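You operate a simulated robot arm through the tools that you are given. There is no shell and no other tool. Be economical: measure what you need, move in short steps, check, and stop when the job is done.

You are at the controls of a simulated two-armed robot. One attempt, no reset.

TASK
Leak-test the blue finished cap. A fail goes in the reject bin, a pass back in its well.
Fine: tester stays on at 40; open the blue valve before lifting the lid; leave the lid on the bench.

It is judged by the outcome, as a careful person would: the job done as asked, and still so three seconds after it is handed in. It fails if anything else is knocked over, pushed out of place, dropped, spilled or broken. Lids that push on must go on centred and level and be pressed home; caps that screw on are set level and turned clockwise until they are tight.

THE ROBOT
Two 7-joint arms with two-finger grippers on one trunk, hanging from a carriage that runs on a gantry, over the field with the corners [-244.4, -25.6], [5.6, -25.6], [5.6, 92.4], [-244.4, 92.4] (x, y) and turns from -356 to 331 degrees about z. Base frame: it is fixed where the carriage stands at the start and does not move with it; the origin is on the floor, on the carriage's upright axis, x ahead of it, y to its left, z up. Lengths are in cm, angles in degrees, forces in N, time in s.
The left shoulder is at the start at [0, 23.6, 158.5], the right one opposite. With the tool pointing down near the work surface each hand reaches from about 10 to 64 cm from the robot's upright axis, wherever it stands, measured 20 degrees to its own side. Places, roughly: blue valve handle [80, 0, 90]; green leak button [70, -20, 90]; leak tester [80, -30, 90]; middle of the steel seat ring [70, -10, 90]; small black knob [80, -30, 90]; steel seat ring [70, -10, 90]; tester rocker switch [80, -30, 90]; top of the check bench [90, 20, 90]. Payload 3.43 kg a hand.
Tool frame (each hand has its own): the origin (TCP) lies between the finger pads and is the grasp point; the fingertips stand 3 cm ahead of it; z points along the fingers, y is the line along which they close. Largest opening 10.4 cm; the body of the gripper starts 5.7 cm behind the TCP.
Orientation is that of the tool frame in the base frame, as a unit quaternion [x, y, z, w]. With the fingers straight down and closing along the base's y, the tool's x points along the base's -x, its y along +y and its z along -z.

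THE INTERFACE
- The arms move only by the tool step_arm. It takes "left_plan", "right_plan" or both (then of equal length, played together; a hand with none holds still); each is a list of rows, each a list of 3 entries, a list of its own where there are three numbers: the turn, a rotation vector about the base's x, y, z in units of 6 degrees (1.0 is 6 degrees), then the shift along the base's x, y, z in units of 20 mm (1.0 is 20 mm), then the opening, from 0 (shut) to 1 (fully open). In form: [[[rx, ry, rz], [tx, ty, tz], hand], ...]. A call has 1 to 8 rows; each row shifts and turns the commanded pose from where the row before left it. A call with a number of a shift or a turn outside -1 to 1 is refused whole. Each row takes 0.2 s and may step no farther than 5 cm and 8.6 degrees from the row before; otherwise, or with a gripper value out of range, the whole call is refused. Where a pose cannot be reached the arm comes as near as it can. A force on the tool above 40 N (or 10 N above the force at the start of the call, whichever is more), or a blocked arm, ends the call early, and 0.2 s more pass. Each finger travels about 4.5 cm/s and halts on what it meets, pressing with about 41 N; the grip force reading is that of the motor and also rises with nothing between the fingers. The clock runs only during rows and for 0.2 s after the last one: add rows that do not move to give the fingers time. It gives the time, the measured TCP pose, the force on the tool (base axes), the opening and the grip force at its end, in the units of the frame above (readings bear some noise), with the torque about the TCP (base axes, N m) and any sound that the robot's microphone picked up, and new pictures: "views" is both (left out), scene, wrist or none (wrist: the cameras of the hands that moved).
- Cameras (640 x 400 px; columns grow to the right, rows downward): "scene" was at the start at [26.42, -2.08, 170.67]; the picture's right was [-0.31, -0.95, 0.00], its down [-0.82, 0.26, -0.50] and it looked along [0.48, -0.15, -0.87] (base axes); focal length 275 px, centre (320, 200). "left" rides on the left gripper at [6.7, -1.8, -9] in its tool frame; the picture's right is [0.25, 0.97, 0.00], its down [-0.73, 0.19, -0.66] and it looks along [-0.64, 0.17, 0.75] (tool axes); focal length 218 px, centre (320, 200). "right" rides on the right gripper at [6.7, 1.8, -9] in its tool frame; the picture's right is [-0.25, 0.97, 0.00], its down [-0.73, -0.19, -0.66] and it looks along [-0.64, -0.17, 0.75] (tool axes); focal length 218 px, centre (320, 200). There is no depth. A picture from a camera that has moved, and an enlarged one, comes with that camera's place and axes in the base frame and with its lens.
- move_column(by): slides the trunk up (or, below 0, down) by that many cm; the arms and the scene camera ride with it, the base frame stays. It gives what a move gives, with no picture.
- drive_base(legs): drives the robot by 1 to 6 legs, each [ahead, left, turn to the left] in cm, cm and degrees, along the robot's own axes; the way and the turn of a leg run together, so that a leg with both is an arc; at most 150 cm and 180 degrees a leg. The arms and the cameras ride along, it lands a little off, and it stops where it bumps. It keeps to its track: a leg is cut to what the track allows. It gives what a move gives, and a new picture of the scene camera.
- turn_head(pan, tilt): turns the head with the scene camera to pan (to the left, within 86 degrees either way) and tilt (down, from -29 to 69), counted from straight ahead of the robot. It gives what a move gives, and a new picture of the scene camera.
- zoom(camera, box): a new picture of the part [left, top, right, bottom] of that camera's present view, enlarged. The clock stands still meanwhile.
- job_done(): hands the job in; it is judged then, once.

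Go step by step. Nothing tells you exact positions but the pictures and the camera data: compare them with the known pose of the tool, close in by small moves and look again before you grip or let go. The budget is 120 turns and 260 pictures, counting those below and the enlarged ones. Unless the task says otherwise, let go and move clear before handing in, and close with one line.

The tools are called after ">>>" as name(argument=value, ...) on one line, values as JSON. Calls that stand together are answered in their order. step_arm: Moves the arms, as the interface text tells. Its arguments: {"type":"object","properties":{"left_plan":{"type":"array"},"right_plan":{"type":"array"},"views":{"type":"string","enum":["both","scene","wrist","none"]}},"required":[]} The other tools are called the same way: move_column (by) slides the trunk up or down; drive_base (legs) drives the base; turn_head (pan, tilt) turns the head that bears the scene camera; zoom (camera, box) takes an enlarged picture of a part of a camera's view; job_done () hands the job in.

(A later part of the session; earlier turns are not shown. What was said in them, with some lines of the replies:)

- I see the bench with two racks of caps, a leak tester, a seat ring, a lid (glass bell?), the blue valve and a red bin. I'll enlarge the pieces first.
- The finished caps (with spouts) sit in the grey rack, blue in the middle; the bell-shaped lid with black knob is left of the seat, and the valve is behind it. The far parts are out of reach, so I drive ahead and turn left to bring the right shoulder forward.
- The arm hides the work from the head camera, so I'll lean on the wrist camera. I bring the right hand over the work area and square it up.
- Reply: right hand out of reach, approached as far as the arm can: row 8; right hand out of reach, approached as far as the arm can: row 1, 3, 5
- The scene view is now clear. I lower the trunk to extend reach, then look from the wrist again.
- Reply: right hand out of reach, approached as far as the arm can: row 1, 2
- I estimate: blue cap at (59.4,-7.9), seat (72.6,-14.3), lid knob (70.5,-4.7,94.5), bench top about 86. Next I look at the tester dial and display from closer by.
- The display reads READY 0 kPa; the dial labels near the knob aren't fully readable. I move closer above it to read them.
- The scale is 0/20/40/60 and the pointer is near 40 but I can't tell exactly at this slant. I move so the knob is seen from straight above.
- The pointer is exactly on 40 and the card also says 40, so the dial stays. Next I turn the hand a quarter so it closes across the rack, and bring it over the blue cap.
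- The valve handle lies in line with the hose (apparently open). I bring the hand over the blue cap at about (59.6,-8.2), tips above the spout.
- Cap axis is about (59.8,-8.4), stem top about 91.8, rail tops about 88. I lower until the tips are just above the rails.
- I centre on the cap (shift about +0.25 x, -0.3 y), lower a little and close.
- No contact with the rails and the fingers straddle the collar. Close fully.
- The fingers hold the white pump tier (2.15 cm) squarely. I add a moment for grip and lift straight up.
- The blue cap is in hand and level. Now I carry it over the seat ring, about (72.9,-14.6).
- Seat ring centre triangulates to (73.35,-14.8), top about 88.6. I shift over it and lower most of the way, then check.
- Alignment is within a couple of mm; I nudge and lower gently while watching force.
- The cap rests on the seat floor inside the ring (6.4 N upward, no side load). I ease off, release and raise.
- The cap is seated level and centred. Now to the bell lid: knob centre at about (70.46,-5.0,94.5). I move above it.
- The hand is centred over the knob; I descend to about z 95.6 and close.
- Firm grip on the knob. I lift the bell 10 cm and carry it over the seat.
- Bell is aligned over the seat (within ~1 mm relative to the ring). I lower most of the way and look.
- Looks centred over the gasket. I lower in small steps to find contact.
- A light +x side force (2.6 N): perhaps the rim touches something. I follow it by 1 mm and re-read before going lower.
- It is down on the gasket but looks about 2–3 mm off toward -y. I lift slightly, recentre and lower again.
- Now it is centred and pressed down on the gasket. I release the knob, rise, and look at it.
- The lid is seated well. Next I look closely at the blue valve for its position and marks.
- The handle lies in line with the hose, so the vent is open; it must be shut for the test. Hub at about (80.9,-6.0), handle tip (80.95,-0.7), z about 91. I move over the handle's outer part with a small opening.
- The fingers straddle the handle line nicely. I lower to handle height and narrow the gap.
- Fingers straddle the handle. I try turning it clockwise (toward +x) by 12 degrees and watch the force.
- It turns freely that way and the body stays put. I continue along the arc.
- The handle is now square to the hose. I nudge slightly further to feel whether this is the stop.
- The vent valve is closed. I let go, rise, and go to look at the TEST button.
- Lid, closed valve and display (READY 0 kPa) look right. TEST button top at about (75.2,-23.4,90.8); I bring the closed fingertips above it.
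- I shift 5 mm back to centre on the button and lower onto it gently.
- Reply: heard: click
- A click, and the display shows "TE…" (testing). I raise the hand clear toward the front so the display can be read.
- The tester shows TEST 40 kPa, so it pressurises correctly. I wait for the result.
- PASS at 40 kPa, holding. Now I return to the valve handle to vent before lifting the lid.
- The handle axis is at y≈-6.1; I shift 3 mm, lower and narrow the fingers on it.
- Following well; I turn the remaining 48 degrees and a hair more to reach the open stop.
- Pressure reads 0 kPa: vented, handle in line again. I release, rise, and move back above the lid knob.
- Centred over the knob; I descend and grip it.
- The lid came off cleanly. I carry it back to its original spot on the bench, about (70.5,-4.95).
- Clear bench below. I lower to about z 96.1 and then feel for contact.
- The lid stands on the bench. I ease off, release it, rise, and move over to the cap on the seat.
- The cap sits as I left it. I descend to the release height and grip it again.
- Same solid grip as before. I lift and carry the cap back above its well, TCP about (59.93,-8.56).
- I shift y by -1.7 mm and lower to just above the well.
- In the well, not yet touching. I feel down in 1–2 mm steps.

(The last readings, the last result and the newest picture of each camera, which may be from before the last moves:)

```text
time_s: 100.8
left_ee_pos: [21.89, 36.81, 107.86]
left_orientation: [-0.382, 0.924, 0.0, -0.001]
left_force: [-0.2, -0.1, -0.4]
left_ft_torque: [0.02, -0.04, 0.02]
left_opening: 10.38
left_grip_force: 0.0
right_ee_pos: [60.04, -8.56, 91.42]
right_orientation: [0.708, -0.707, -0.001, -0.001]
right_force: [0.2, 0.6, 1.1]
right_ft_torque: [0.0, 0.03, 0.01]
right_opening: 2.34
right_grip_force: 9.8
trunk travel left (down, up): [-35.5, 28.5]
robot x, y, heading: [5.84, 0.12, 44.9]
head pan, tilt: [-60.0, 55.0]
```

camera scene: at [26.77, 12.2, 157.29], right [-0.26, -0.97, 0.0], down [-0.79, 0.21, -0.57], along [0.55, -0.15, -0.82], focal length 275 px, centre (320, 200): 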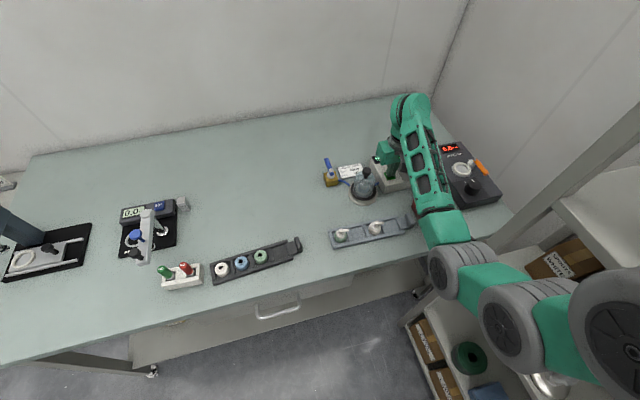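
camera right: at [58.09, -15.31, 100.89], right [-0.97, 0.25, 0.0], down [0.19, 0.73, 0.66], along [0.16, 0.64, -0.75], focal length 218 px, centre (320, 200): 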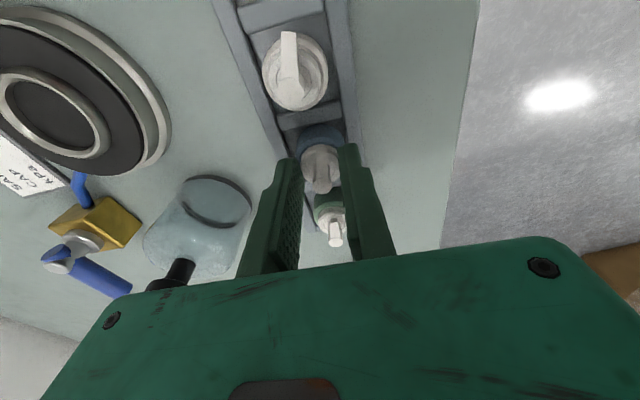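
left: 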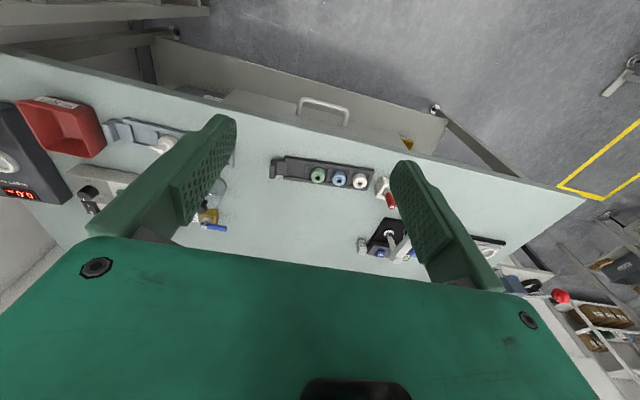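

>>> step_arm(right_plan=[[[0, 0, 0], [0, 0, -0.05], 0.0], [[0, 0, 0], [0, 0, 0], 0.0]], views="none")

>>> zoom(camera="scene", box=[320, 190, 400, 260])

```text
time_s: 101.4
left_ee_pos: [21.86, 36.91, 107.92]
left_orientation: [-0.382, 0.924, 0.0, 0.0]
left_force: [0.2, 0.8, 0.0]
left_ft_torque: [-0.03, -0.01, -0.01]
left_opening: 10.41
left_grip_force: 0.0
right_ee_pos: [60.0, -8.66, 91.44]
right_orientation: [0.708, -0.706, -0.001, -0.002]
right_force: [-0.4, -0.6, 4.5]
right_ft_torque: [0.03, 0.04, 0.02]
right_opening: 2.33
right_grip_force: 10.6
trunk travel left (down, up): [-35.5, 28.5]
robot x, y, heading: [5.77, -0.01, 45.2]
head pan, tilt: [-60.0, 55.0]
```

```text
5.71 times, centred on (360, 225) of scene
camera zoom: at [26.77, 12.19, 157.29], right [-0.26, -0.97, 0.0], down [-0.79, 0.21, -0.57], along [0.55, -0.15, -0.82], focal length 1574 px, centre (91, 57)
```

zoom: 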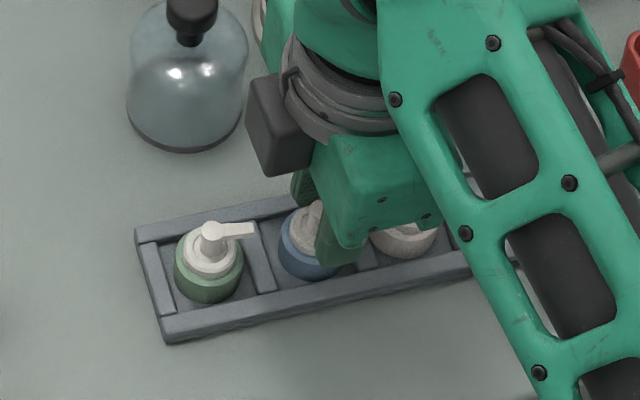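

The cap is bottomed in its well (4.5 N straight up, same height as at pick-up). I release and rise.

>>> step_arm(right_plan=[[[0, 0, 0], [0, 0, 0.05], 0.0], [[0, 0, 0], [0, 0, 0], 0.3], [[0, 0, 0], [0, 0, 0], 0.5], [[0, 0, 0], [0, 0, 0], 0.5], [[0, 0, 0], [0, 0, 1], 0.5], [[0, 0, 0], [0, 0, 1], 0.5], [[0, 0, 0], [0, 0, 1], 0.5], [[0, 0, 0], [0, 0, 1], 0.5]], views="none")

>>> step_arm(right_plan=[[[0, 0, 0], [-1, -1, 1], 0.5], [[0, 0, 0], [-1, -1, 1], 0.5], [[0, 0, 0], [-1, -1, 1], 0.5], [[0, 0, 0], [-1, -1, 1], 0.5], [[0, 0, 0], [-0.5, -1, 1], 0.5], [[0, 0, 0], [0, -1, 0], 0.5], [[0, 0, 0], [0, 0, 0], 0.5]], views="both")

>>> zoom(camera="scene", box=[305, 150, 425, 250])

```text
time_s: 103.2
left_ee_pos: [21.95, 36.88, 107.9]
left_orientation: [-0.382, 0.924, 0.0, 0.0]
left_force: [0.1, -0.2, 0.3]
left_ft_torque: [-0.03, 0.02, -0.01]
left_opening: 10.39
left_grip_force: 0.1
right_ee_pos: [59.81, -8.69, 99.48]
right_orientation: [0.708, -0.706, -0.001, -0.001]
right_force: [1.2, -0.7, 0.2]
right_ft_torque: [0.01, -0.03, 0.0]
right_opening: 5.22
right_grip_force: 0.0
trunk travel left (down, up): [-35.5, 28.5]
robot x, y, heading: [5.48, -0.08, 45.0]
head pan, tilt: [-60.0, 55.0]
```

```text
time_s: 104.8
left_ee_pos: [21.89, 36.91, 107.85]
left_orientation: [-0.382, 0.924, 0.001, -0.001]
left_force: [0.6, -0.1, 0.4]
left_ft_torque: [-0.01, 0.02, 0.01]
left_opening: 10.38
left_grip_force: 0.0
right_ee_pos: [52.23, -19.99, 107.44]
right_orientation: [0.708, -0.707, -0.001, -0.001]
right_force: [-0.4, 0.4, 0.4]
right_ft_torque: [0.01, 0.01, -0.03]
right_opening: 5.2
right_grip_force: 0.0
right hand out of reach, approached as far as the arm can: row 5
trunk travel left (down, up): [-35.5, 28.5]
robot x, y, heading: [5.51, 0.04, 44.8]
head pan, tilt: [-60.0, 55.0]
camera scene: at [26.76, 12.2, 157.28], right [-0.26, -0.97, 0.0], down [-0.79, 0.21, -0.57], along [0.55, -0.15, -0.82], focal length 275 px, centre (320, 200)
camera right: at [50.44, -26.66, 116.52], right [-0.97, 0.25, 0.0], down [0.19, 0.73, 0.66], along [0.16, 0.64, -0.75], focal length 218 px, centre (320, 200)
```

scene: 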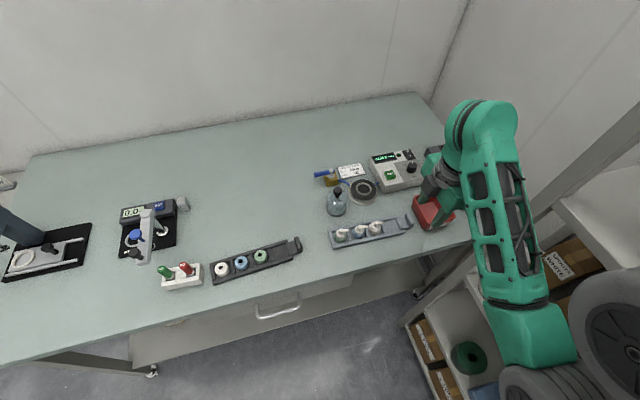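
right: 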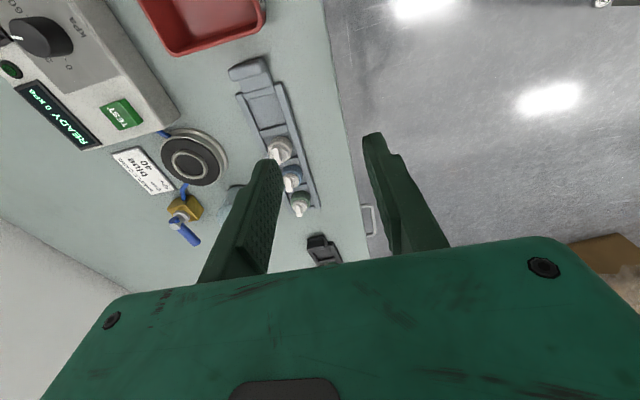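

```text
4.00 times, centred on (365, 200) of scene
camera zoom: at [26.76, 12.2, 157.28], right [-0.26, -0.97, 0.0], down [-0.79, 0.21, -0.57], along [0.55, -0.15, -0.82], focal length 1102 px, centre (140, 200)
```

zoom: 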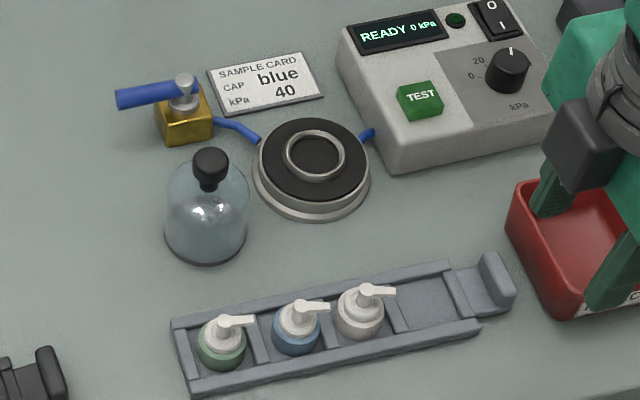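

The blue cap is back in its well, the lid stands on the bench and the valve is open. The tester is on at 40, reading READY, and the hand is clear. I hand in.

>>> job_done()

```text
The job is handed in.
```

The blue finished cap passed the leak test at 40 kPa and is back in its well. The tester is still on at 40, I opened the blue valve before lifting the lid, and the lid is on the bench.
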